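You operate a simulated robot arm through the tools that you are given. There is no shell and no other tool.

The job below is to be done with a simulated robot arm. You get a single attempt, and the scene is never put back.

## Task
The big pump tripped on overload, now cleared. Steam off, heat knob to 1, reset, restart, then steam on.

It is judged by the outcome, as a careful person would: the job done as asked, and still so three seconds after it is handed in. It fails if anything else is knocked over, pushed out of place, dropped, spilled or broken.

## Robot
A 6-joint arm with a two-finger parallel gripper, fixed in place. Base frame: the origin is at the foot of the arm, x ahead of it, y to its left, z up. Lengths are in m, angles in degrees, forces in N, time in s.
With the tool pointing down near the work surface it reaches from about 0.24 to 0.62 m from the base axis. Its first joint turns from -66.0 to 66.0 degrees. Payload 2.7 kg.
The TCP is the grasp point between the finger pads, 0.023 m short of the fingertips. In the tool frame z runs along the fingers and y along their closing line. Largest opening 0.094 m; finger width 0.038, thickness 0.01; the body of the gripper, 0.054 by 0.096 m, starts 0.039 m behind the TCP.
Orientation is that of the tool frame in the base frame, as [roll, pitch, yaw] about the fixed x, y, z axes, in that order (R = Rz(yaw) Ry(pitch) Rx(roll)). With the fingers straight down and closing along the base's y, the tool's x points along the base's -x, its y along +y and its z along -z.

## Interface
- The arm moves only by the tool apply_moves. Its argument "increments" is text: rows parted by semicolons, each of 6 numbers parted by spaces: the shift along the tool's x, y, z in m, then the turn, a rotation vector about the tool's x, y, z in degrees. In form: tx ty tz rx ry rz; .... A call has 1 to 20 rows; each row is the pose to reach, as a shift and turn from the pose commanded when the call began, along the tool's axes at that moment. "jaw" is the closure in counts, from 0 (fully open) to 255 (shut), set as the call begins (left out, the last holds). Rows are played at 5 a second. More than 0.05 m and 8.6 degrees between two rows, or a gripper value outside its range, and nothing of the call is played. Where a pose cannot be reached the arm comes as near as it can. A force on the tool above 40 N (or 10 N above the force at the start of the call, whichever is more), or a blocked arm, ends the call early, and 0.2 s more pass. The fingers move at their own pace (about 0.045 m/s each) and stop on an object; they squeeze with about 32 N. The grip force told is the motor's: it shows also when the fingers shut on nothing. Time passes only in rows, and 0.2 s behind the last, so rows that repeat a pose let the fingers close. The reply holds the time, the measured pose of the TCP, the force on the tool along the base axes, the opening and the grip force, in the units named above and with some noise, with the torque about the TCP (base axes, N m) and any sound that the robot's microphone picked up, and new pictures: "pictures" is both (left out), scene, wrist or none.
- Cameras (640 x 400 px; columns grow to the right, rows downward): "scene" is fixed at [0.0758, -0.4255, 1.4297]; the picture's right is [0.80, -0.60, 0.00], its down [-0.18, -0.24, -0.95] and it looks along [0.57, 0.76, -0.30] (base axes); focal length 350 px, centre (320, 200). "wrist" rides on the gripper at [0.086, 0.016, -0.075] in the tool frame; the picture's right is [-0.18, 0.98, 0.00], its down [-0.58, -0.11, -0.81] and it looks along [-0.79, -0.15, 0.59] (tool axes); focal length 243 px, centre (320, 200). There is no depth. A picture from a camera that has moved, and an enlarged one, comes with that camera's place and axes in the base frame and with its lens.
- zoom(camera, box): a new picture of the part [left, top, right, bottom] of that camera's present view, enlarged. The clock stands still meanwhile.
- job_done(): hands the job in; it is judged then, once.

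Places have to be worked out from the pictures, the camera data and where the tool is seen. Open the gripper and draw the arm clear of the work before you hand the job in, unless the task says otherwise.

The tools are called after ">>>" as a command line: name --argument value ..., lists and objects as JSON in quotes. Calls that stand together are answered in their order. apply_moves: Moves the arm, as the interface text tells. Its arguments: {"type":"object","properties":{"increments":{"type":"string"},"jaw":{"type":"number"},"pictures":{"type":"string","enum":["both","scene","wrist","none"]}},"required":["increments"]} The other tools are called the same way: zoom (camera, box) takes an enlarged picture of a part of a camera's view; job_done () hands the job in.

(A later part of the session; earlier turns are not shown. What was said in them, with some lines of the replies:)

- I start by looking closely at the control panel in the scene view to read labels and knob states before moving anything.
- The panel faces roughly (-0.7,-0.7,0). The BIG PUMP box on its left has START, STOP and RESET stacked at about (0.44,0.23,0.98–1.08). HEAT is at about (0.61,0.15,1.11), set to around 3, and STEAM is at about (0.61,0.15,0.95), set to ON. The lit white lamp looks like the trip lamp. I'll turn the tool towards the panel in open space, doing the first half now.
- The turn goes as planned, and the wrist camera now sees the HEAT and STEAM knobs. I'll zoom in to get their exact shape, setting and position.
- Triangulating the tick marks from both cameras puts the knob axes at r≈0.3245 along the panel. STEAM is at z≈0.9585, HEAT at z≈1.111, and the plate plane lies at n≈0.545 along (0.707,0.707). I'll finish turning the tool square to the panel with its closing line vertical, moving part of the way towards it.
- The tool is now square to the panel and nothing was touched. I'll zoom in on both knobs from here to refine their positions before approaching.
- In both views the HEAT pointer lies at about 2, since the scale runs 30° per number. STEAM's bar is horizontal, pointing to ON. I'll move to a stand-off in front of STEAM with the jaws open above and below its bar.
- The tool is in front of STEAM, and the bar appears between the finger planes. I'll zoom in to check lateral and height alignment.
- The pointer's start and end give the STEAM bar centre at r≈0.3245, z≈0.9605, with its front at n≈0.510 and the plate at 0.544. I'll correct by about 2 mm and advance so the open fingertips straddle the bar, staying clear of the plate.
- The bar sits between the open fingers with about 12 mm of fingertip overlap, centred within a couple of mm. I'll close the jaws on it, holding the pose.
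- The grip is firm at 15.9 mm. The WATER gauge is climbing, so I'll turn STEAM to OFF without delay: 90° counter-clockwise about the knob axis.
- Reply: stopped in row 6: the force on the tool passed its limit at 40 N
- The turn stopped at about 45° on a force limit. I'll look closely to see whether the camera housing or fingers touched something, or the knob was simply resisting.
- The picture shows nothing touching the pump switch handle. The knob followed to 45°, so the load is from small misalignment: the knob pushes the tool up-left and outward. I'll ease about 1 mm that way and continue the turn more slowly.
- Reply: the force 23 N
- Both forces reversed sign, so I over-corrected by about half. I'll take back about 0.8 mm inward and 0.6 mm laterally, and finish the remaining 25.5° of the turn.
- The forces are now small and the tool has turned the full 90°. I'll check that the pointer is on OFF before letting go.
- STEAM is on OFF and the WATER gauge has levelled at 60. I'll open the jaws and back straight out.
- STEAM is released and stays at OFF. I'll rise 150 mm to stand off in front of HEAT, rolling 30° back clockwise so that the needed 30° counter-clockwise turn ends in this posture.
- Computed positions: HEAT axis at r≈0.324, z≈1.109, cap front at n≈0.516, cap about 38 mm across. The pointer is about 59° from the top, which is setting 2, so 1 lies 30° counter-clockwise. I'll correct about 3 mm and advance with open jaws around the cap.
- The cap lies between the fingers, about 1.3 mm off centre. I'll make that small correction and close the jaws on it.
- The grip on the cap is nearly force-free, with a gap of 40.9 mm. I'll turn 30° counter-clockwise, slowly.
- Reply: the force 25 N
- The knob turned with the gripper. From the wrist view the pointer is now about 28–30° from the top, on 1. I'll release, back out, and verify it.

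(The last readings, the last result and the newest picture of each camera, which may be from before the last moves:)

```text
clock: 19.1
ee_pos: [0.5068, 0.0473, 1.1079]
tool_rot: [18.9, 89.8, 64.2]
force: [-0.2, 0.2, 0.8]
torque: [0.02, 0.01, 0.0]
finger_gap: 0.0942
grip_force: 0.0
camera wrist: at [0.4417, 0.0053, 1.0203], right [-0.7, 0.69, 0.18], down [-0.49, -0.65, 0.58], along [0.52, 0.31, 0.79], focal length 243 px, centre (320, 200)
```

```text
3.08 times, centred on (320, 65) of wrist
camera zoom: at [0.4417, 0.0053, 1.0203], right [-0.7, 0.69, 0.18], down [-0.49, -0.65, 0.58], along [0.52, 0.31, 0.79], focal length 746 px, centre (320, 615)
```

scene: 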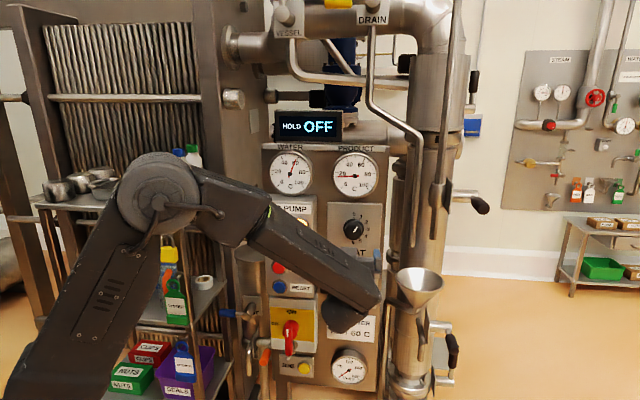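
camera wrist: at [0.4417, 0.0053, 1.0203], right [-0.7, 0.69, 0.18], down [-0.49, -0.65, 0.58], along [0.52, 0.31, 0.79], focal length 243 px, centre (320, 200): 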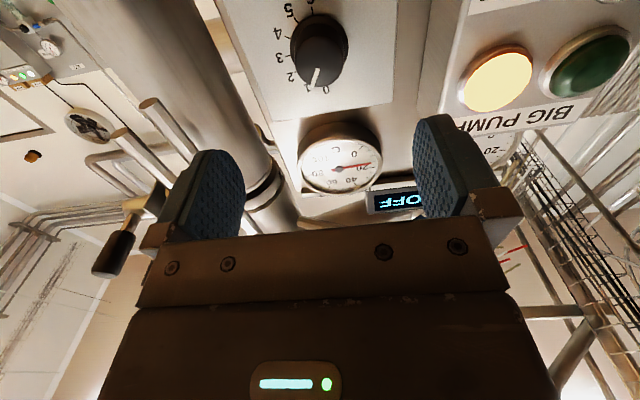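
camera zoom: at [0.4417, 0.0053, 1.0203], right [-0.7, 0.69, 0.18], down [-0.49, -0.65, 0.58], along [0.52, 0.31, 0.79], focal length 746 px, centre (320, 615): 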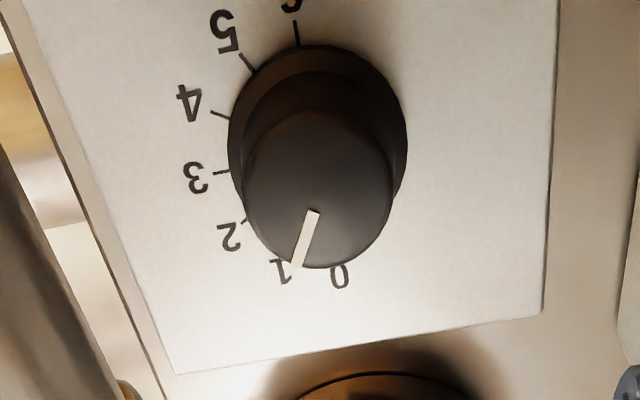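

HEAT now reads 1, at about 30° from the top. Next is RESET, estimated at r≈0.152, z≈0.9745. I'll close the jaws to make a blunt fingertip and slide left and down, about 5 cm in front of the box, to a stand-off before RESET.

>>> apply_moves --increments "0.022 0.029 0 0 0 0; 0.0445 0.058 0 0 0 0; 0.067 0.0865 0 0 0 0; 0.089 0.115 0 0 0 0; 0.111 0.144 0 0 0 0; 0.1335 0.173 0 0 0 0; 0.1335 0.173 0 0 0 0" --jaw 255 --pictures "both"

>>> zoom --camera "wrist" --box '[200, 0, 460, 200]'

>>> zoom --camera "scene" --box '[230, 180, 420, 310]'

```text
clock: 20.7
ee_pos: [0.3822, 0.1697, 0.9776]
tool_rot: [82.8, 89.6, 128.0]
force: [-0.7, 0.0, -0.1]
torque: [-0.02, 0.0, -0.02]
finger_gap: 0.0002
grip_force: 32.1
camera wrist: at [0.3185, 0.1284, 0.8904], right [-0.7, 0.69, 0.19], down [-0.49, -0.65, 0.58], along [0.52, 0.31, 0.79], focal length 243 px, centre (320, 200)
```

scene: 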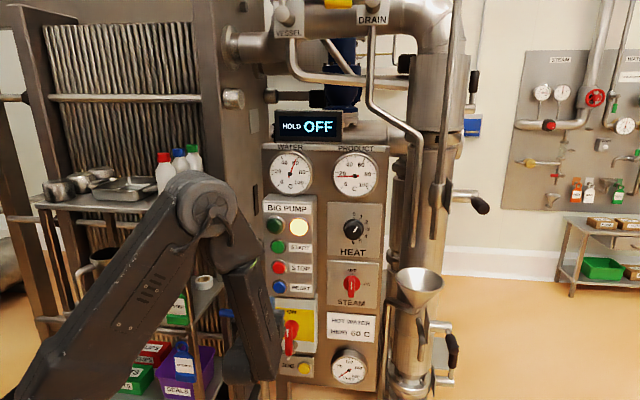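
wrist: 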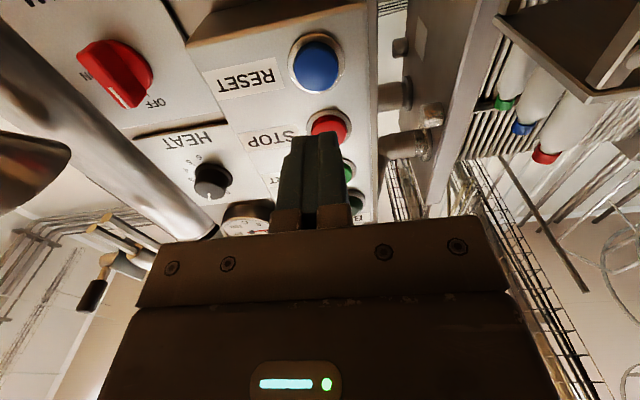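

```text
2.00 times, centred on (330, 100) of wrist
camera zoom: at [0.3185, 0.1284, 0.8904], right [-0.7, 0.69, 0.19], down [-0.49, -0.65, 0.58], along [0.52, 0.31, 0.79], focal length 485 px, centre (300, 400)
```

zoom: 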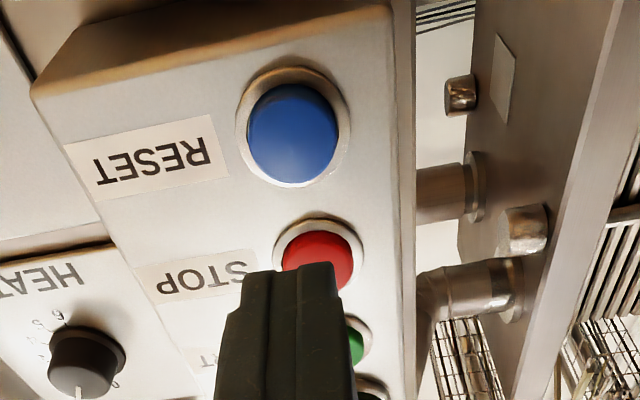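

```text
3.08 times, centred on (325, 245) of scene
camera zoom: at [0.0758, -0.4255, 1.4297], right [0.8, -0.6, 0.0], down [-0.18, -0.24, -0.95], along [0.57, 0.76, -0.3], focal length 1077 px, centre (305, 62)
```

zoom: 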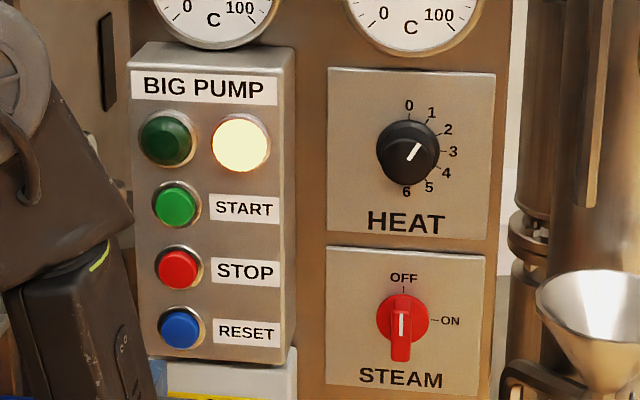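

The white trip lamp is still lit, and STEAM is clearly at OFF. Refined RESET position from both cameras is r≈0.150, z≈0.9675, cap front n≈0.487. I'll lower 9.5 mm and approach to about 8 mm short of the cap.

>>> apply_moves --increments "0.0095 0.0003 0.015 0 0 0; 0.0095 0.0003 0.035 0 0 0; 0.0095 0.0003 0.055 0 0 0; 0.0095 0.0003 0.063 0 0 0; 0.0095 0.0003 0.063 0 0 0" --pictures "wrist"

>>> zoom --camera "wrist" --box '[220, 60, 420, 200]'

>>> zoom --camera "scene" --box '[230, 220, 350, 310]'

```text
clock: 21.9
ee_pos: [0.4273, 0.2144, 0.9643]
tool_rot: [34.6, 89.8, 79.7]
force: [0.1, 0.6, 0.2]
torque: [-0.01, -0.01, -0.04]
finger_gap: 0.0
grip_force: 32.3
out of reach, approached as far as the arm can: row 1
camera wrist: at [0.3622, 0.1733, 0.8786], right [-0.7, 0.69, 0.19], down [-0.49, -0.65, 0.58], along [0.52, 0.31, 0.79], focal length 243 px, centre (320, 200)
```

wrist: 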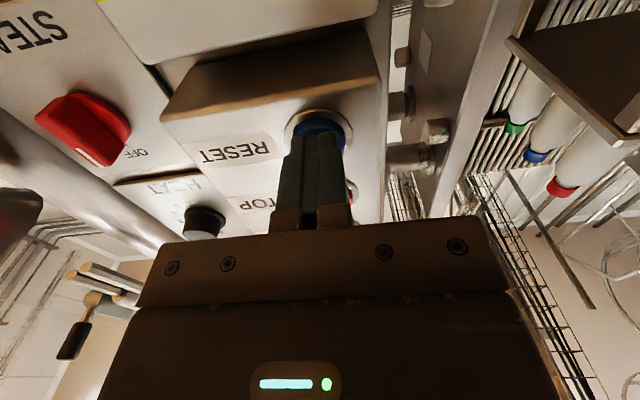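

```text
2.86 times, centred on (320, 130) of wrist
camera zoom: at [0.3622, 0.1733, 0.8786], right [-0.7, 0.69, 0.19], down [-0.49, -0.65, 0.58], along [0.52, 0.31, 0.79], focal length 693 px, centre (320, 400)
```

zoom: 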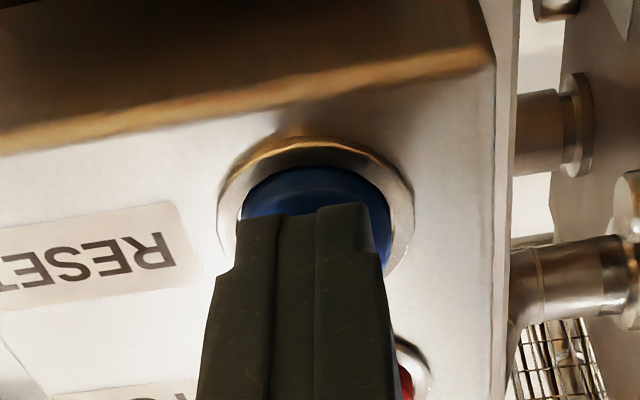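

```text
4.44 times, centred on (290, 265) of scene
camera zoom: at [0.0758, -0.4255, 1.4297], right [0.8, -0.6, 0.0], down [-0.18, -0.24, -0.95], along [0.57, 0.76, -0.3], focal length 1556 px, centre (453, -89)
```

zoom: 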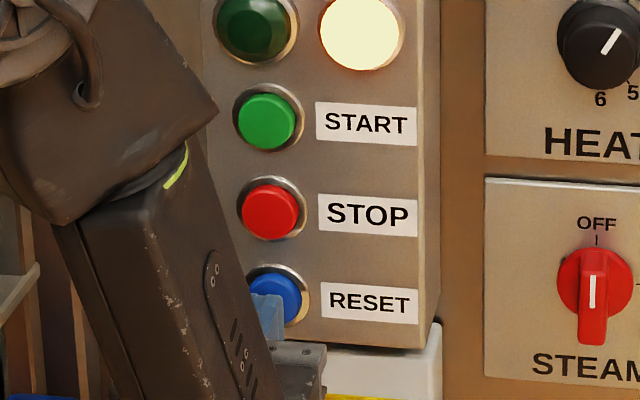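

The tip is centred laterally, but the ring and cap edges put the button's centre about 5–7 mm higher than the tool. I'll raise 5 mm, then press RESET in small steps and pull back.

>>> apply_moves --increments "-0.0055 0 0 0 0 0; -0.0055 0 0.006 0 0 0; -0.0055 0 0.009 0 0 0; -0.0055 0 0.012 0 0 0; -0.0055 0 0.014 0 0 0; -0.0055 0 0.016 0 0 0; -0.0055 0 0.016 0 0 0" --pictures "both"

>>> zoom --camera "wrist" --box '[220, 60, 420, 200]'

>>> zoom --camera "scene" --box '[230, 180, 350, 310]'

```text
clock: 23.6
ee_pos: [0.4342, 0.222, 0.972]
tool_rot: [79.8, 89.7, 124.9]
force: [-87.2, -101.4, 29.4]
torque: [-0.58, -0.27, -0.21]
finger_gap: 0.0
grip_force: 32.5
heard: click
stopped in row 7: the force on the tool passed its limit at 41 N (the readings are from after the stop); the commanded pose is now the measured one
camera wrist: at [0.3701, 0.1807, 0.8847], right [-0.7, 0.69, 0.19], down [-0.49, -0.65, 0.58], along [0.52, 0.31, 0.79], focal length 243 px, centre (320, 200)
```

scene: 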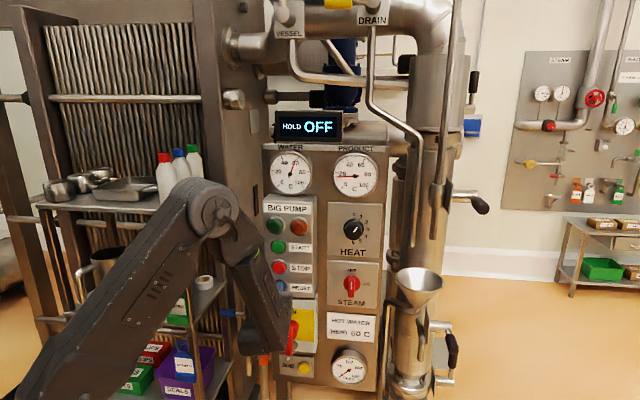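
wrist: 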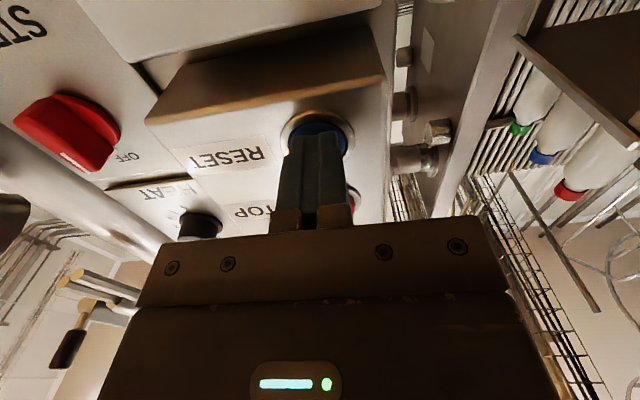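

```text
2.86 times, centred on (320, 130) of wrist
camera zoom: at [0.3701, 0.1807, 0.8847], right [-0.7, 0.69, 0.19], down [-0.49, -0.65, 0.58], along [0.52, 0.31, 0.79], focal length 693 px, centre (320, 400)
```

zoom: 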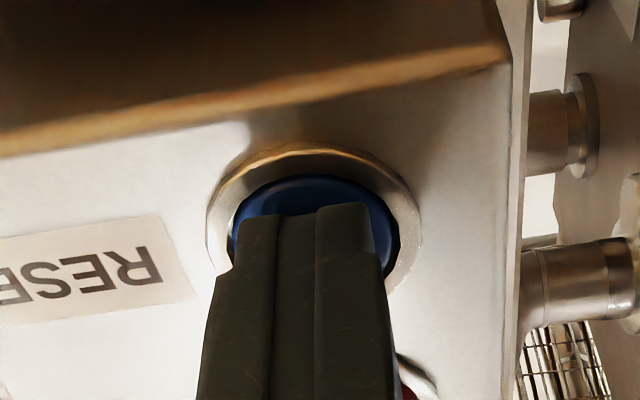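

```text
3.08 times, centred on (290, 245) of scene
camera zoom: at [0.0746, -0.4267, 1.4294], right [0.8, -0.6, 0.0], down [-0.18, -0.24, -0.95], along [0.57, 0.76, -0.3], focal length 1077 px, centre (412, 62)
```

zoom: 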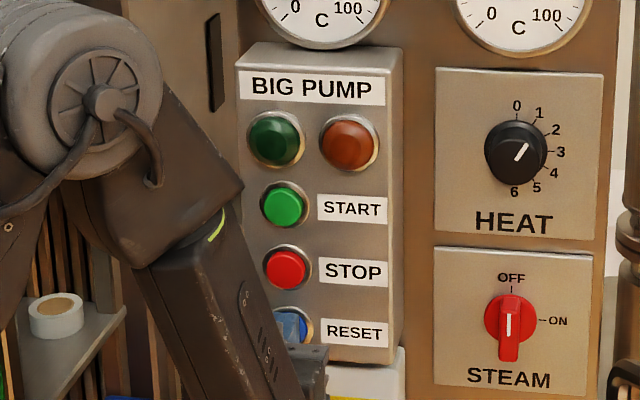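

A click was heard and the trip lamp has gone out, so RESET is done. The button bottomed out at tip n≈0.487, so I'll back off right away, and press START more gently.

>>> apply_moves --increments "0 0 -0.008 0 0 0; 0 0 -0.02 0 0 0; 0 0 -0.035 0 0 0; 0 0 -0.05 0 0 0" --pictures "both"

>>> zoom --camera "scene" --box '[230, 180, 350, 310]'

>>> zoom --camera "wrist" --box '[220, 0, 420, 200]'

```text
clock: 24.6
ee_pos: [0.4011, 0.1887, 0.9713]
tool_rot: [55.8, 89.7, 101.0]
force: [0.4, 0.1, -1.2]
torque: [-0.01, 0.02, 0.0]
finger_gap: 0.0001
grip_force: 31.9
camera wrist: at [0.3373, 0.1475, 0.8848], right [-0.7, 0.69, 0.19], down [-0.49, -0.65, 0.58], along [0.52, 0.31, 0.79], focal length 243 px, centre (320, 200)
```

scene: 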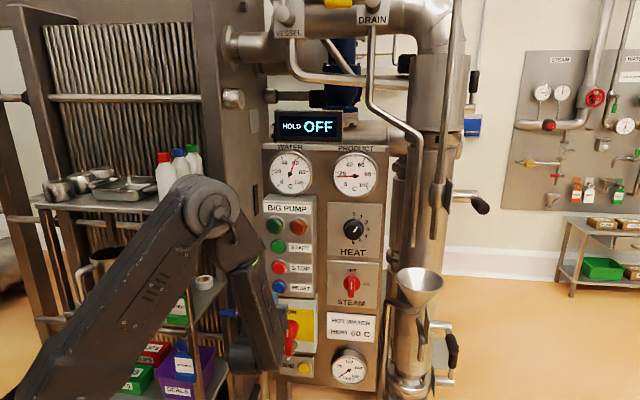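
wrist: 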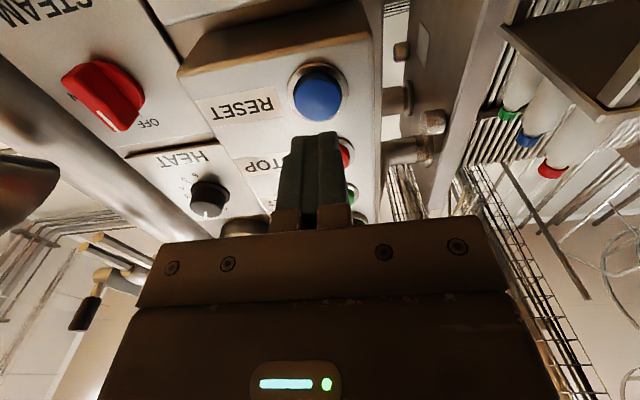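

```text
3.08 times, centred on (290, 245) of scene
camera zoom: at [0.0758, -0.4255, 1.4297], right [0.8, -0.6, 0.0], down [-0.18, -0.24, -0.95], along [0.57, 0.76, -0.3], focal length 1077 px, centre (412, 62)
```

zoom: 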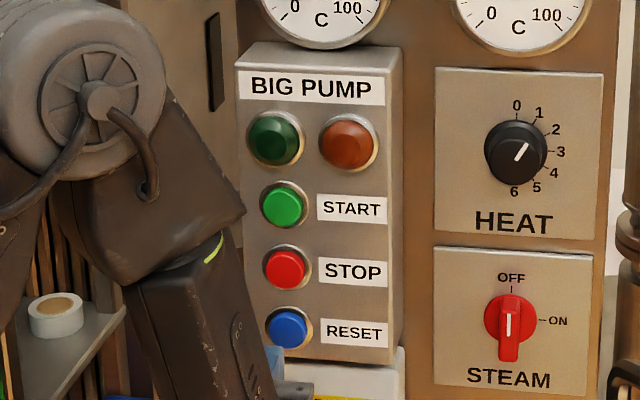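

```text
2.00 times, centred on (320, 100) of wrist
camera zoom: at [0.3373, 0.1475, 0.8848], right [-0.7, 0.69, 0.19], down [-0.49, -0.65, 0.58], along [0.52, 0.31, 0.79], focal length 485 px, centre (320, 400)
```

zoom: 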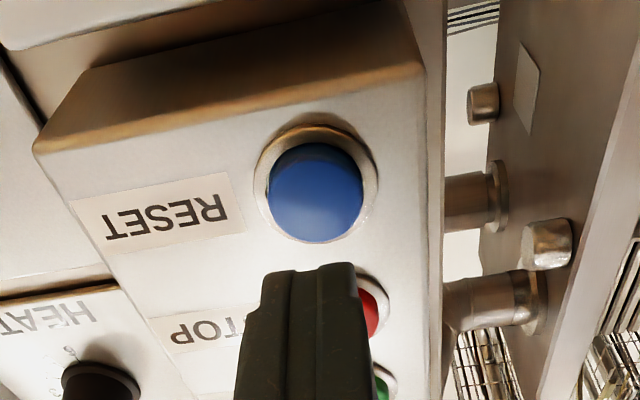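

RESET has sprung back and the lamp stays out. START is 108 mm higher on the same line, at z≈1.077, and STOP sits well below the fingertip's lower edge. I'll rise to stand off in front of START and check alignment.

>>> apply_moves --increments "-0.035 -0.0005 0 0 0 0; -0.07 -0.0005 0 0 0 0; -0.1057 -0.0005 0 0 0 0; -0.1057 -0.0005 0.02 0 0 0; -0.1057 -0.0005 0.02 0 0 0" --pictures "both"

>>> zoom --camera "wrist" --box '[220, 60, 420, 200]'

>>> zoom --camera "scene" --box '[230, 180, 350, 310]'

```text
clock: 25.8
ee_pos: [0.417, 0.2034, 1.0771]
tool_rot: [62.9, 89.7, 108.1]
force: [-0.8, -1.1, -0.7]
torque: [0.04, -0.03, 0.06]
finger_gap: 0.0
grip_force: 31.7
camera wrist: at [0.3526, 0.1612, 0.9897], right [-0.7, 0.69, 0.19], down [-0.49, -0.65, 0.58], along [0.52, 0.31, 0.79], focal length 243 px, centre (320, 200)
```

scene: 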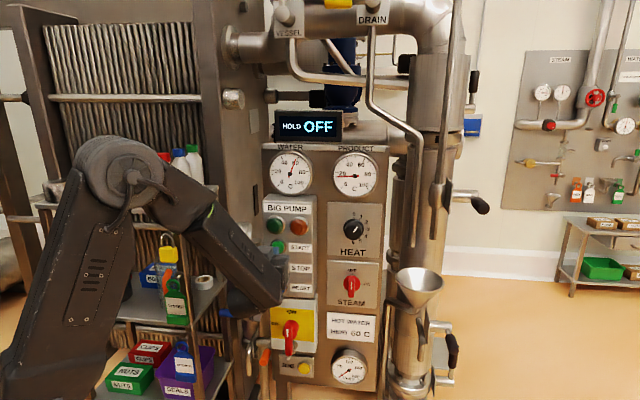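
wrist: 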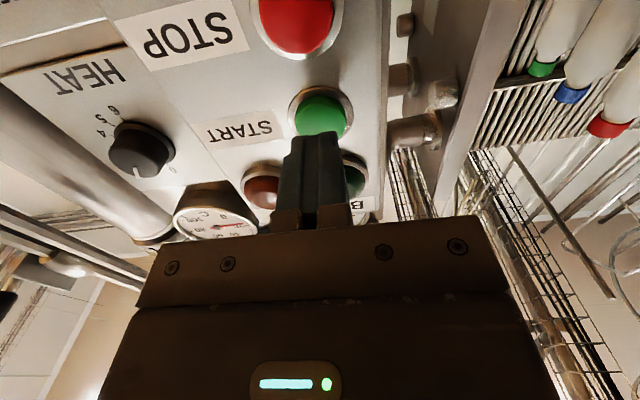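

```text
2.86 times, centred on (320, 130) of wrist
camera zoom: at [0.3526, 0.1612, 0.9897], right [-0.7, 0.69, 0.19], down [-0.49, -0.65, 0.58], along [0.52, 0.31, 0.79], focal length 693 px, centre (320, 400)
```

zoom: 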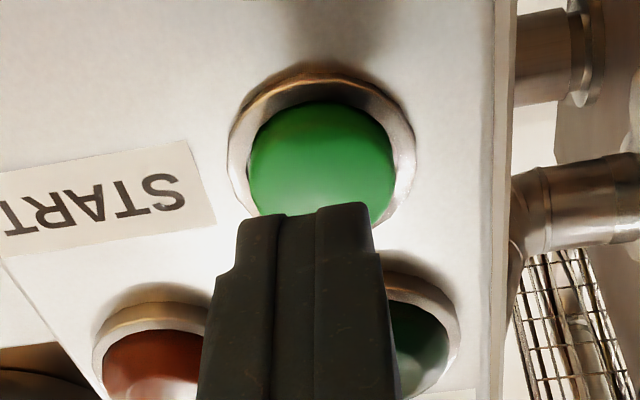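

```text
3.08 times, centred on (290, 245) of scene
camera zoom: at [0.0758, -0.4255, 1.4297], right [0.8, -0.6, 0.0], down [-0.18, -0.24, -0.95], along [0.57, 0.76, -0.3], focal length 1077 px, centre (412, 62)
```

zoom: 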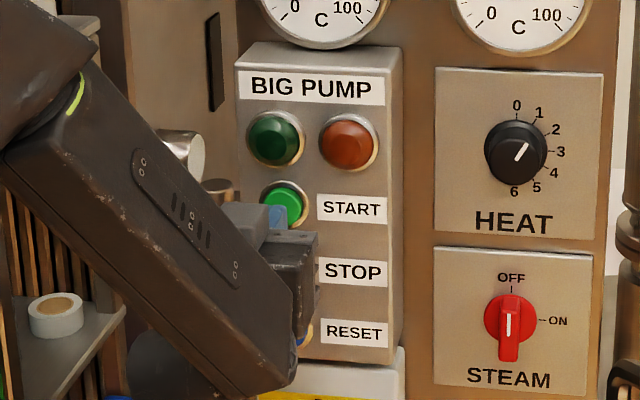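

START's cap centre is at r≈0.151, z≈1.074, right in front of the fingertip, and STOP is well clear. I'll press in fine steps to just under the depth that bottomed RESET.

>>> apply_moves --increments "0.001 0 0.010 0 0 0; 0.001 0 0.016 0 0 0; 0.001 0 0.019 0 0 0; 0.001 0 0.021 0 0 0; 0.001 0 0.023 0 0 0; 0.001 0 0.0245 0 0 0; 0.001 0 0.0255 0 0 0" --pictures "scene"

```text
clock: 27.4
ee_pos: [0.4335, 0.221, 1.0769]
tool_rot: [87.0, 89.8, 132.1]
force: [-4.8, -9.7, -1.1]
torque: [-0.05, 0.0, -0.06]
finger_gap: 0.0
grip_force: 32.2
heard: click
```

scene: 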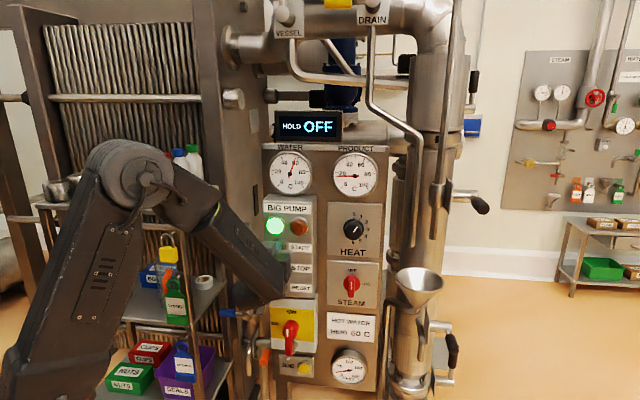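

A click was heard and the green run lamp is lit at only about 11 N. I'll back off START and check that the pump keeps running.

>>> apply_moves --increments "0 0 -0.01 0 0 0; 0 0 -0.03 0 0 0; 0 0 -0.05 0 0 0; 0 0 -0.06 0 0 0" --pictures "both"

>>> zoom --camera "scene" --box '[250, 140, 400, 270]'

>>> zoom --camera "scene" --box '[250, 270, 400, 400]'

```text
clock: 28.4
ee_pos: [0.392, 0.178, 1.0758]
tool_rot: [53.3, 89.8, 98.3]
force: [0.7, 0.3, -0.1]
torque: [0.02, -0.01, 0.02]
finger_gap: 0.0
grip_force: 31.9
camera wrist: at [0.3277, 0.1369, 0.9898], right [-0.7, 0.69, 0.19], down [-0.49, -0.65, 0.58], along [0.52, 0.31, 0.79], focal length 243 px, centre (320, 200)
```

scene: 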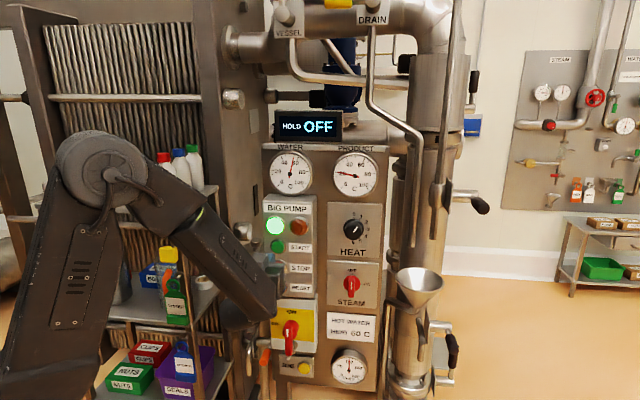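
wrist: 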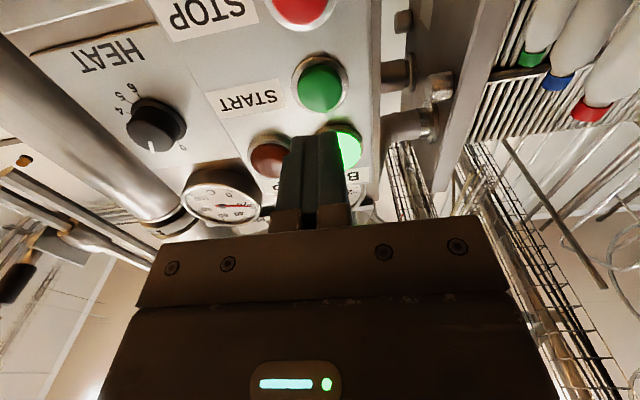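

```text
3.08 times, centred on (325, 205) of scene
camera zoom: at [0.0758, -0.4255, 1.4297], right [0.8, -0.6, 0.0], down [-0.18, -0.24, -0.95], along [0.57, 0.76, -0.3], focal length 1077 px, centre (305, 185)
```

zoom: 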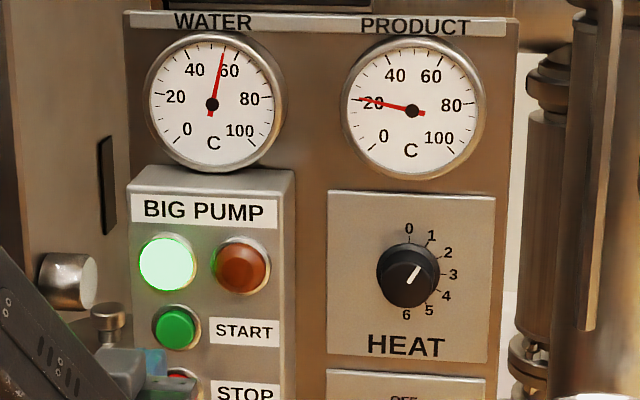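

```text
3.08 times, centred on (325, 335) of scene
camera zoom: at [0.0758, -0.4255, 1.4297], right [0.8, -0.6, 0.0], down [-0.18, -0.24, -0.95], along [0.57, 0.76, -0.3], focal length 1077 px, centre (305, -215)
```

zoom: 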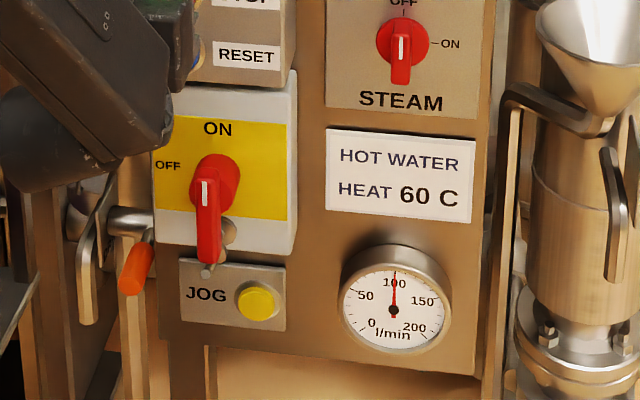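

The pump is running: the run lamp is lit, flow is 100 l/min and HEAT is at 1. Now STEAM on: I'll move to the stand-off in front of STEAM with the jaws opening, keeping clear of the box.

>>> apply_moves --increments "0.019 -0.029 0 0 0 0; 0.038 -0.058 0 0 0 0; 0.057 -0.087 0 0 0 0; 0.077 -0.115 0 0 0 0; 0.096 -0.144 0 0 0 0; 0.115 -0.1728 0 0 0 0; 0.115 -0.1728 0.03 0 0 0; 0.115 -0.1728 0.03 0 0 0" --jaw 0 --pictures "both"

>>> zoom --camera "wrist" --box '[220, 0, 420, 130]'

```text
clock: 30.1
ee_pos: [0.5347, 0.0778, 0.9602]
tool_rot: [59.6, 89.8, 104.8]
force: [0.1, -0.7, -0.4]
torque: [-0.02, 0.01, 0.01]
finger_gap: 0.0941
grip_force: 0.0
camera wrist: at [0.4706, 0.0366, 0.8733], right [-0.7, 0.69, 0.19], down [-0.49, -0.65, 0.58], along [0.52, 0.31, 0.79], focal length 243 px, centre (320, 200)
```

scene: 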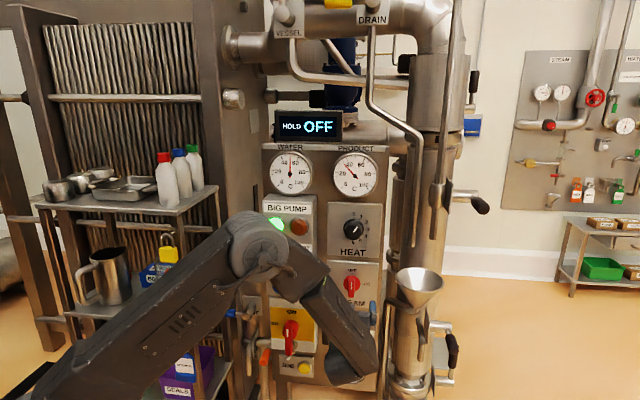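
wrist: 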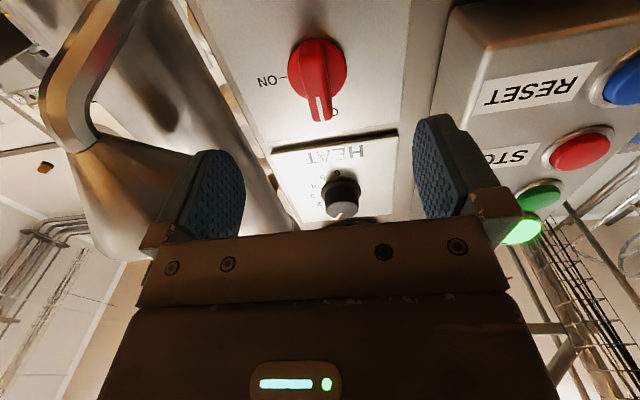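

```text
3.08 times, centred on (320, 65) of wrist
camera zoom: at [0.4706, 0.0366, 0.8733], right [-0.7, 0.69, 0.19], down [-0.49, -0.65, 0.58], along [0.52, 0.31, 0.79], focal length 746 px, centre (320, 615)
```

zoom: 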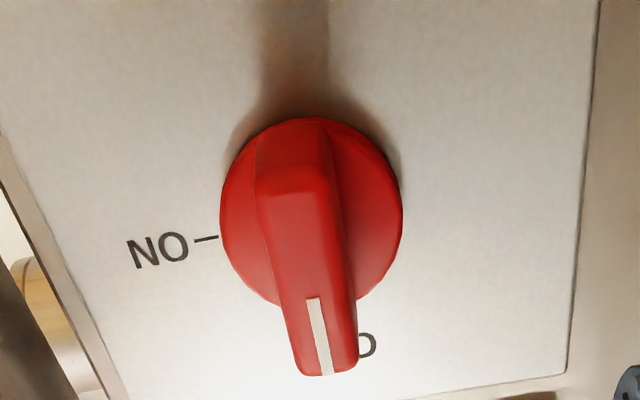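

The STEAM bar is vertical at OFF, with its axis at r≈0.3248, z≈0.961. I'll correct by under 2 mm, advance with the jaws open on either side of the bar, and check.

>>> apply_moves --increments "-0.0008 -0.0017 0.02 0 0 0; -0.0008 -0.0017 0.04 0 0 0; -0.0008 -0.0017 0.058 0 0 0; -0.0008 -0.0017 0.068 0 0 0; -0.0008 -0.0017 0.068 0 0 0" --pictures "wrist"

>>> zoom --camera "wrist" --box '[220, 70, 420, 200]'

```text
clock: 31.4
ee_pos: [0.5848, 0.1239, 0.9619]
tool_rot: [56.8, 89.8, 102.0]
force: [0.1, -0.2, -0.1]
torque: [-0.01, 0.0, 0.0]
finger_gap: 0.094
grip_force: 0.2
camera wrist: at [0.5204, 0.083, 0.8744], right [-0.7, 0.69, 0.19], down [-0.49, -0.65, 0.58], along [0.52, 0.31, 0.79], focal length 243 px, centre (320, 200)
```

wrist: 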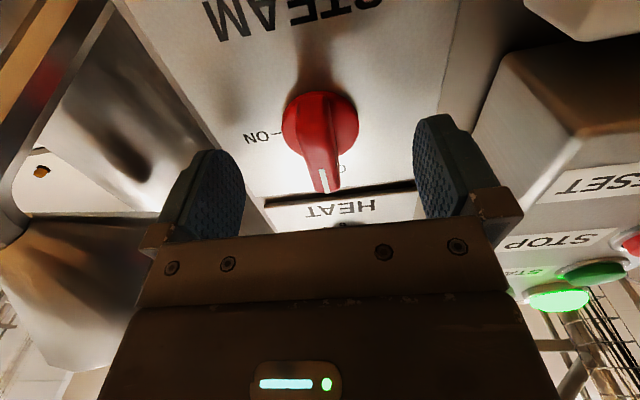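

```text
3.08 times, centred on (320, 135) of wrist
camera zoom: at [0.5204, 0.083, 0.8744], right [-0.7, 0.69, 0.19], down [-0.49, -0.65, 0.58], along [0.52, 0.31, 0.79], focal length 746 px, centre (320, 400)
```

zoom: 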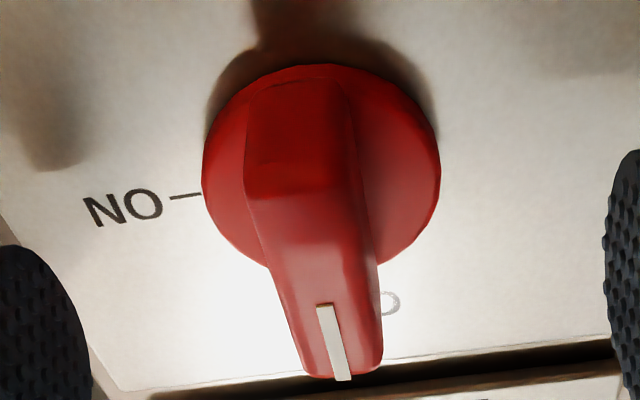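

The bar is centred between the fingers to within 1 mm. I'll close the jaws on it.

>>> apply_moves --increments "0 0 0 0 0 0; 0 0 0 0 0 0; 0 0 0 0 0 0; 0 0 0 0 0 0; 0 0 0 0 0 0; 0 0 0 0 0 0" --jaw 255 --pictures "wrist"

```text
clock: 32.8
ee_pos: [0.5847, 0.1243, 0.9609]
tool_rot: [56.1, 89.8, 101.3]
force: [-2.9, 0.6, -0.1]
torque: [0.11, -0.09, -0.1]
finger_gap: 0.0158
grip_force: 44.8
camera wrist: at [0.52, 0.083, 0.8743], right [-0.7, 0.69, 0.19], down [-0.49, -0.65, 0.58], along [0.52, 0.31, 0.79], focal length 243 px, centre (320, 200)
```

wrist: 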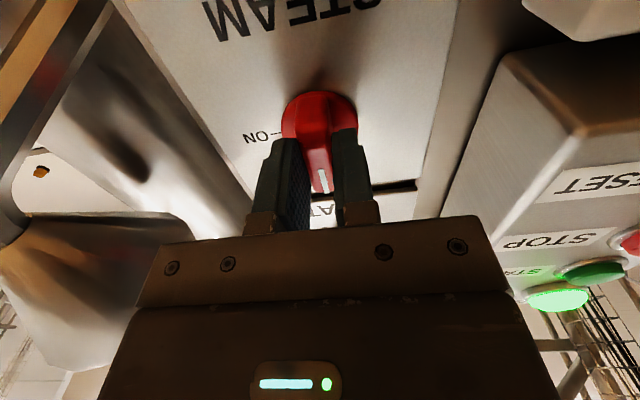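

The grip is nearly force-free. I'll turn slowly clockwise towards ON, the first 40°, then read the forces.

>>> apply_moves --increments "0 0 0 0 0 5; 0 0 0 0 0 10; 0 0 0 0 0 15; 0 0 0 0 0 20; 0 0 0 0 0 25; 0 0 0 0 0 30; 0 0 0 0 0 35; 0 0 0 0 0 40" --pictures "wrist"

```text
clock: 34.5
ee_pos: [0.584, 0.1246, 0.961]
tool_rot: [90.0, 49.7, 135.0]
force: [-10.9, -12.1, -0.5]
torque: [0.54, -0.59, -0.94]
finger_gap: 0.0158
grip_force: 45.2
camera wrist: at [0.4833, 0.1196, 0.9053], right [-0.45, 0.44, 0.78], down [-0.24, -0.9, 0.37], along [0.86, -0.02, 0.51], focal length 243 px, centre (320, 200)
```

wrist: 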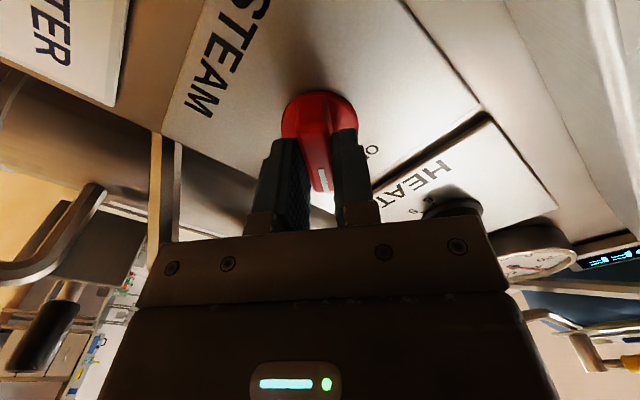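

Halfway there, the force is about 16 N, purely outward. I'll ease out 0.6 mm and finish the remaining 50° slowly.

>>> apply_moves --increments "0 0 -0.0006 0 0 0; 0 0 -0.0006 0 0 5; 0 0 -0.0006 0 0 10; 0 0 -0.0006 0 0 15; 0 0 -0.0006 0 0 20; 0 0 -0.0006 0 0 25; 0 0 -0.0006 0 0 30; 0 0 -0.0006 0 0 35; 0 0 -0.0006 0 0 40; 0 0 -0.0006 0 0 45; 0 0 -0.0006 0 0 50; 0 0 -0.0006 0 0 50" --pictures "both"

>>> zoom --camera "scene" --box '[310, 240, 400, 310]'

>>> zoom --camera "wrist" --box '[220, 70, 420, 200]'

```text
clock: 37.1
ee_pos: [0.5839, 0.1237, 0.9609]
tool_rot: [90.0, -0.2, 135.3]
force: [7.3, -13.5, -12.2]
torque: [-0.31, 0.01, 0.74]
finger_gap: 0.0154
grip_force: 45.4
camera wrist: at [0.4705, 0.1321, 0.9771], right [0.13, -0.13, 0.98], down [-0.16, -0.98, -0.11], along [0.98, -0.14, -0.15], focal length 243 px, centre (320, 200)
```

scene: 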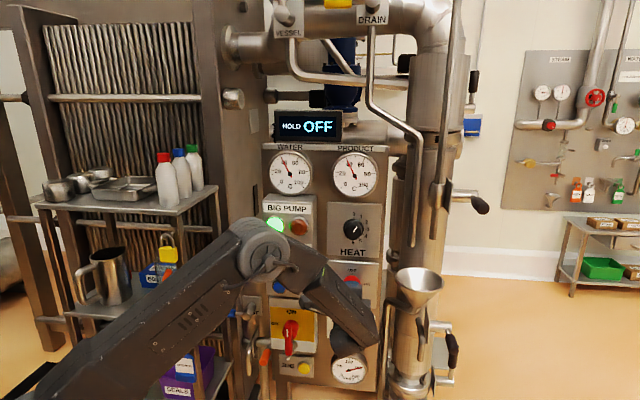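
wrist: 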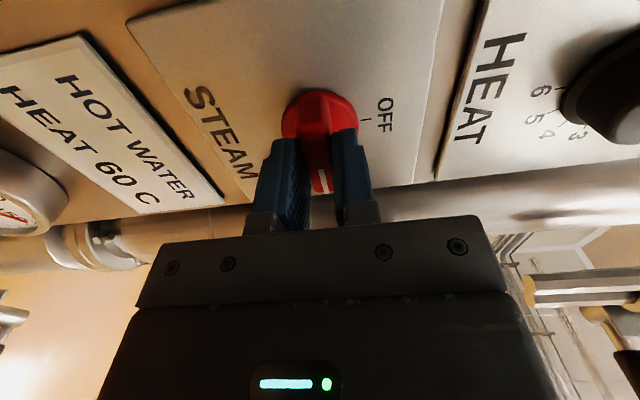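

```text
5.71 times, centred on (355, 275) of scene
camera zoom: at [0.0762, -0.4258, 1.4296], right [0.8, -0.6, 0.0], down [-0.18, -0.24, -0.95], along [0.57, 0.76, -0.3], focal length 2001 px, centre (120, -229)
```

zoom: 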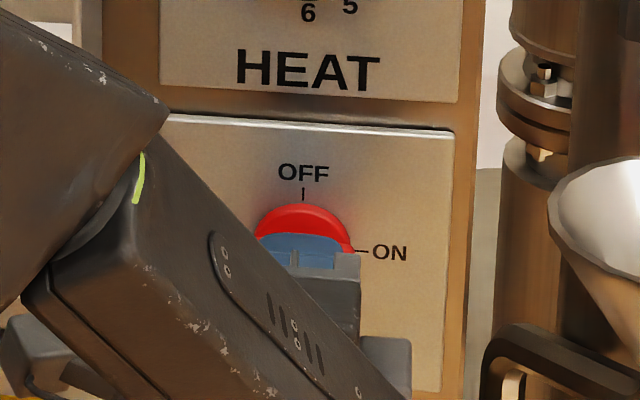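

```text
3.08 times, centred on (320, 135) of wrist
camera zoom: at [0.4705, 0.1321, 0.9771], right [0.13, -0.13, 0.98], down [-0.16, -0.98, -0.11], along [0.98, -0.14, -0.15], focal length 746 px, centre (320, 400)
```

zoom: 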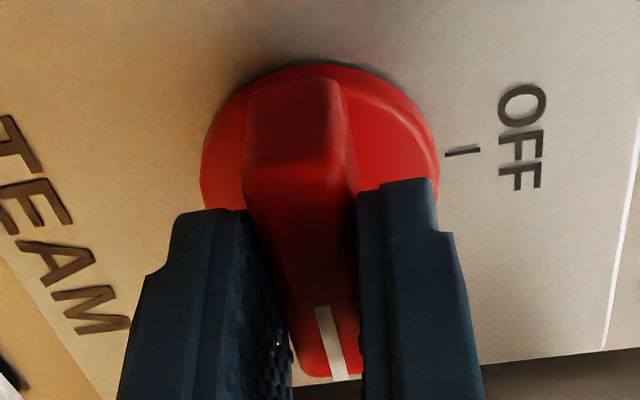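

The bar is horizontal again, pointing to ON. I'll release it, back straight out, and check the state of everything.

>>> apply_moves --increments "0 0 0 0 0 0; 0 0 0 0 0 0; 0 0 0 0 0 0; 0 0 0 0 0 0; 0 0 -0.02 0 0 0; 0 0 -0.05 0 0 0; 0 0 -0.09 0 0 0; 0 0 -0.13 0 0 0" --jaw 0 --pictures "both"

>>> zoom --camera "scene" --box '[250, 130, 400, 310]'

>>> zoom --camera "wrist" --box '[200, 0, 460, 160]'

```text
clock: 39.0
ee_pos: [0.4918, 0.0327, 0.9624]
tool_rot: [89.8, -0.1, 135.2]
force: [-0.5, 0.3, -0.6]
torque: [-0.02, 0.0, 0.01]
finger_gap: 0.0941
grip_force: 0.0
camera wrist: at [0.3775, 0.0409, 0.979], right [0.13, -0.13, 0.98], down [-0.16, -0.98, -0.11], along [0.98, -0.14, -0.15], focal length 243 px, centre (320, 200)
```

scene: 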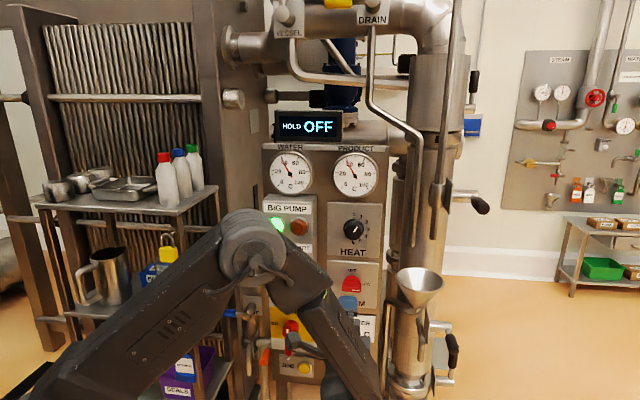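
wrist: 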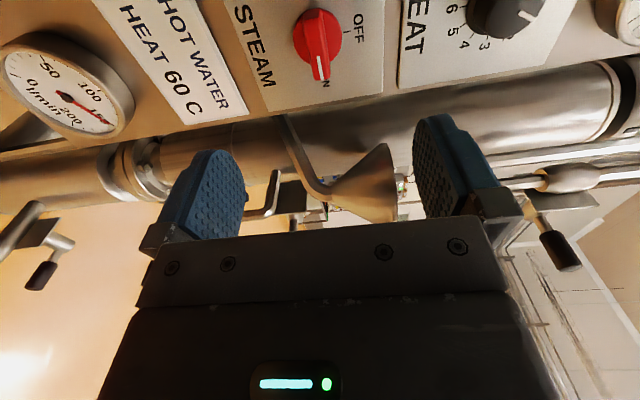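

```text
2.22 times, centred on (325, 220) of scene
camera zoom: at [0.0759, -0.4255, 1.4297], right [0.8, -0.6, 0.0], down [-0.18, -0.24, -0.95], along [0.57, 0.76, -0.3], focal length 778 px, centre (309, 156)
```

zoom: 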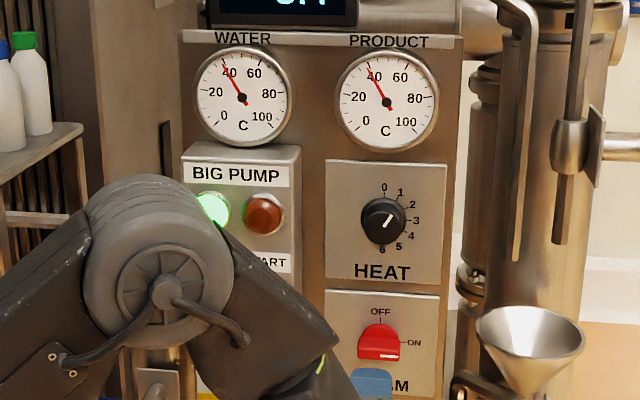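

```text
2.46 times, centred on (330, 80) of wrist
camera zoom: at [0.3775, 0.0409, 0.979], right [0.13, -0.13, 0.98], down [-0.16, -0.98, -0.11], along [0.98, -0.14, -0.15], focal length 597 px, centre (295, 495)
```

zoom: 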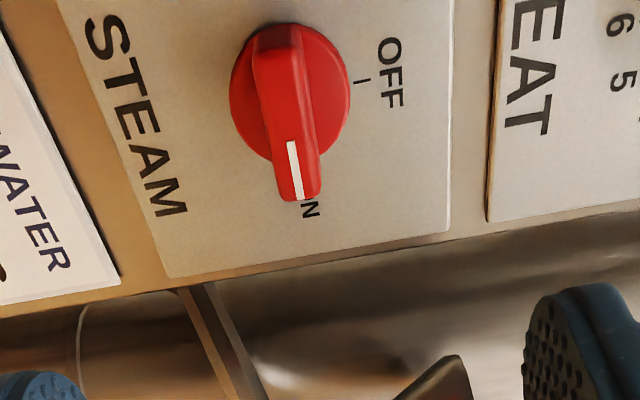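

STEAM is at ON, HEAT at 1, the run lamp is lit and the trip lamp is out. I'll draw the arm further clear, up and away from the panel, and check that the plant stays stable.

>>> apply_moves --increments "0 0.02 -0.015 0 0 0; 0 0.05 -0.03 0 0 0; 0 0.085 -0.045 0 0 0; 0 0.12 -0.06 0 0 0; 0 0.15 -0.06 0 0 0; 0 0.15 -0.06 0 0 0; 0 0.15 -0.06 0 0 0; 0 0.15 -0.06 0 0 0; 0 0.15 -0.06 0 0 0; 0 0.15 -0.06 0 0 0; 0 0.15 -0.06 0 0 0; 0 0.15 -0.06 0 0 0; 0 0.15 -0.06 0 0 0; 0 0.15 -0.06 0 0 0; 0 0.15 -0.06 0 0 0" --pictures "both"

>>> zoom --camera "scene" --box '[250, 130, 400, 260]'

>>> zoom --camera "scene" --box '[250, 260, 400, 400]'

>>> zoom --camera "scene" --box '[20, 130, 250, 400]'

>>> zoom --camera "wrist" --box '[0, 0, 400, 200]'

```text
clock: 42.1
ee_pos: [0.45, -0.0099, 1.1116]
tool_rot: [90.0, -0.2, 135.2]
force: [-0.2, -0.5, 0.1]
torque: [0.02, -0.01, 0.01]
finger_gap: 0.0937
grip_force: 0.0
camera wrist: at [0.3363, -0.0025, 1.1275], right [0.13, -0.13, 0.98], down [-0.16, -0.98, -0.11], along [0.98, -0.14, -0.15], focal length 243 px, centre (320, 200)
```

scene: 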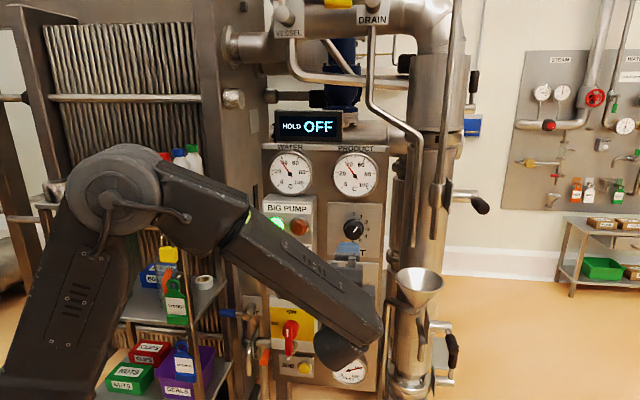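
wrist: 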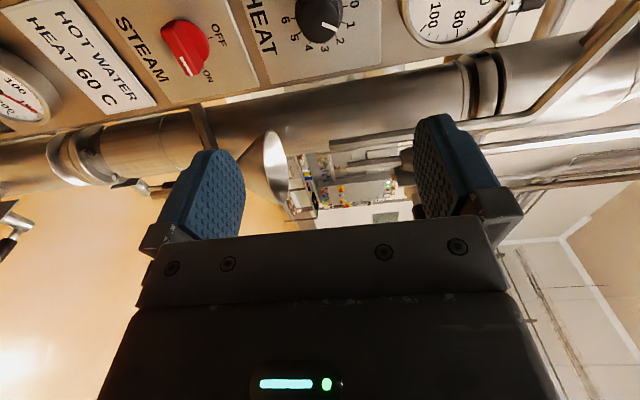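

```text
3.08 times, centred on (325, 195) of scene
camera zoom: at [0.0758, -0.4255, 1.4297], right [0.8, -0.6, 0.0], down [-0.18, -0.24, -0.95], along [0.57, 0.76, -0.3], focal length 1077 px, centre (305, 215)
```

zoom: 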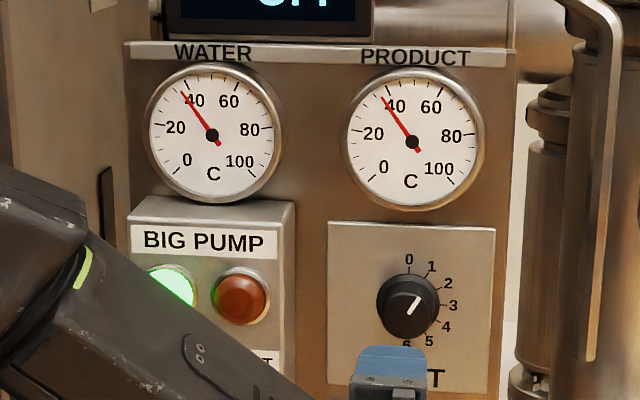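

```text
2.86 times, centred on (325, 330) of scene
camera zoom: at [0.0758, -0.4255, 1.4297], right [0.8, -0.6, 0.0], down [-0.18, -0.24, -0.95], along [0.57, 0.76, -0.3], focal length 1000 px, centre (306, -171)
```

zoom: 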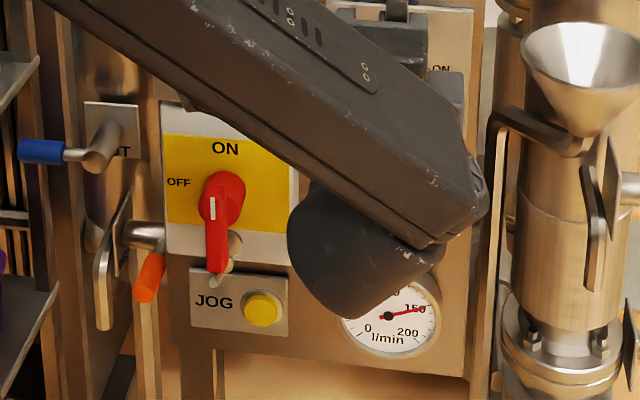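

```text
1.48 times, centred on (135, 265) of scene
camera zoom: at [0.0758, -0.4255, 1.4297], right [0.8, -0.6, 0.0], down [-0.18, -0.24, -0.95], along [0.57, 0.76, -0.3], focal length 519 px, centre (594, 104)
```

zoom: 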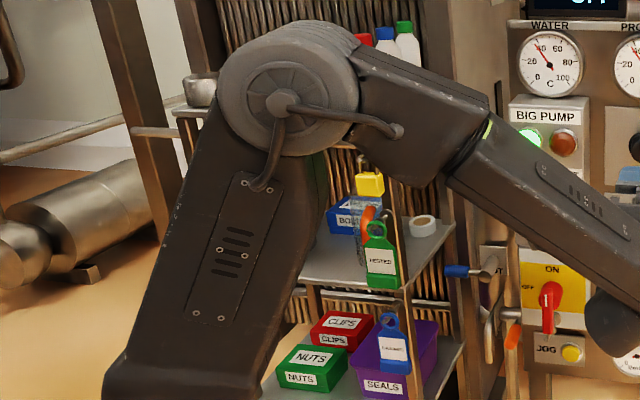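

```text
1.60 times, centred on (200, 100) of wrist
camera zoom: at [0.3363, -0.0025, 1.1275], right [0.13, -0.13, 0.98], down [-0.16, -0.98, -0.11], along [0.98, -0.14, -0.15], focal length 388 px, centre (512, 360)
```

zoom: 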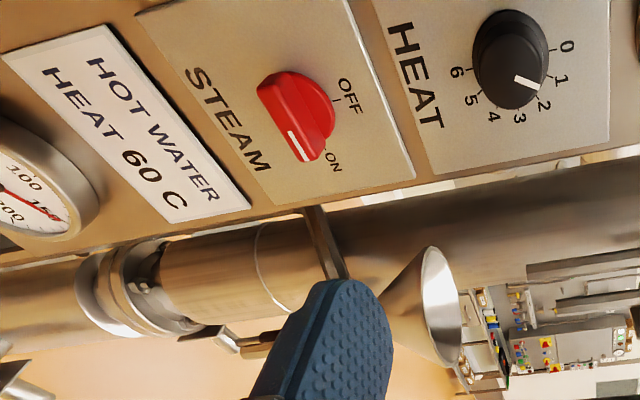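

The task's end state holds: pump running at a steady 150 l/min with the green lamp lit and trip lamp out, STEAM on ON, and HEAT at 1 (about 31° from the top). The arm is clear with the jaws open and nothing else looks disturbed, so I'm handing the job in.

>>> job_done

```text
The job is handed in.
```

The big pump is running again and steam is back on, with every step done in the order you gave.

- **Steam off:** I turned the STEAM knob to OFF first. The WATER gauge had climbed to about 60 °C by then and stopped rising.
- **Heat to 1:** the HEAT knob was at about 2, and its pointer now sits on 1.
- **Reset:** RESET clicked and the trip lamp went out. I pressed it harder than needed, about 130 N for a moment, because the button bottomed out. It sprang back normally.
- **Restart:** START clicked, the green run lamp came on, and flow rose to about 150 l/min.
- **Steam on:** the STEAM knob is back at ON.

At the last check, just before I handed the job in, the run lamp was lit and the trip lamp was out. WATER and PRODUCT both read a little under 40 °C.

The arm is clear of the panel with the gripper open. Nothing else was knocked or moved that I could see.
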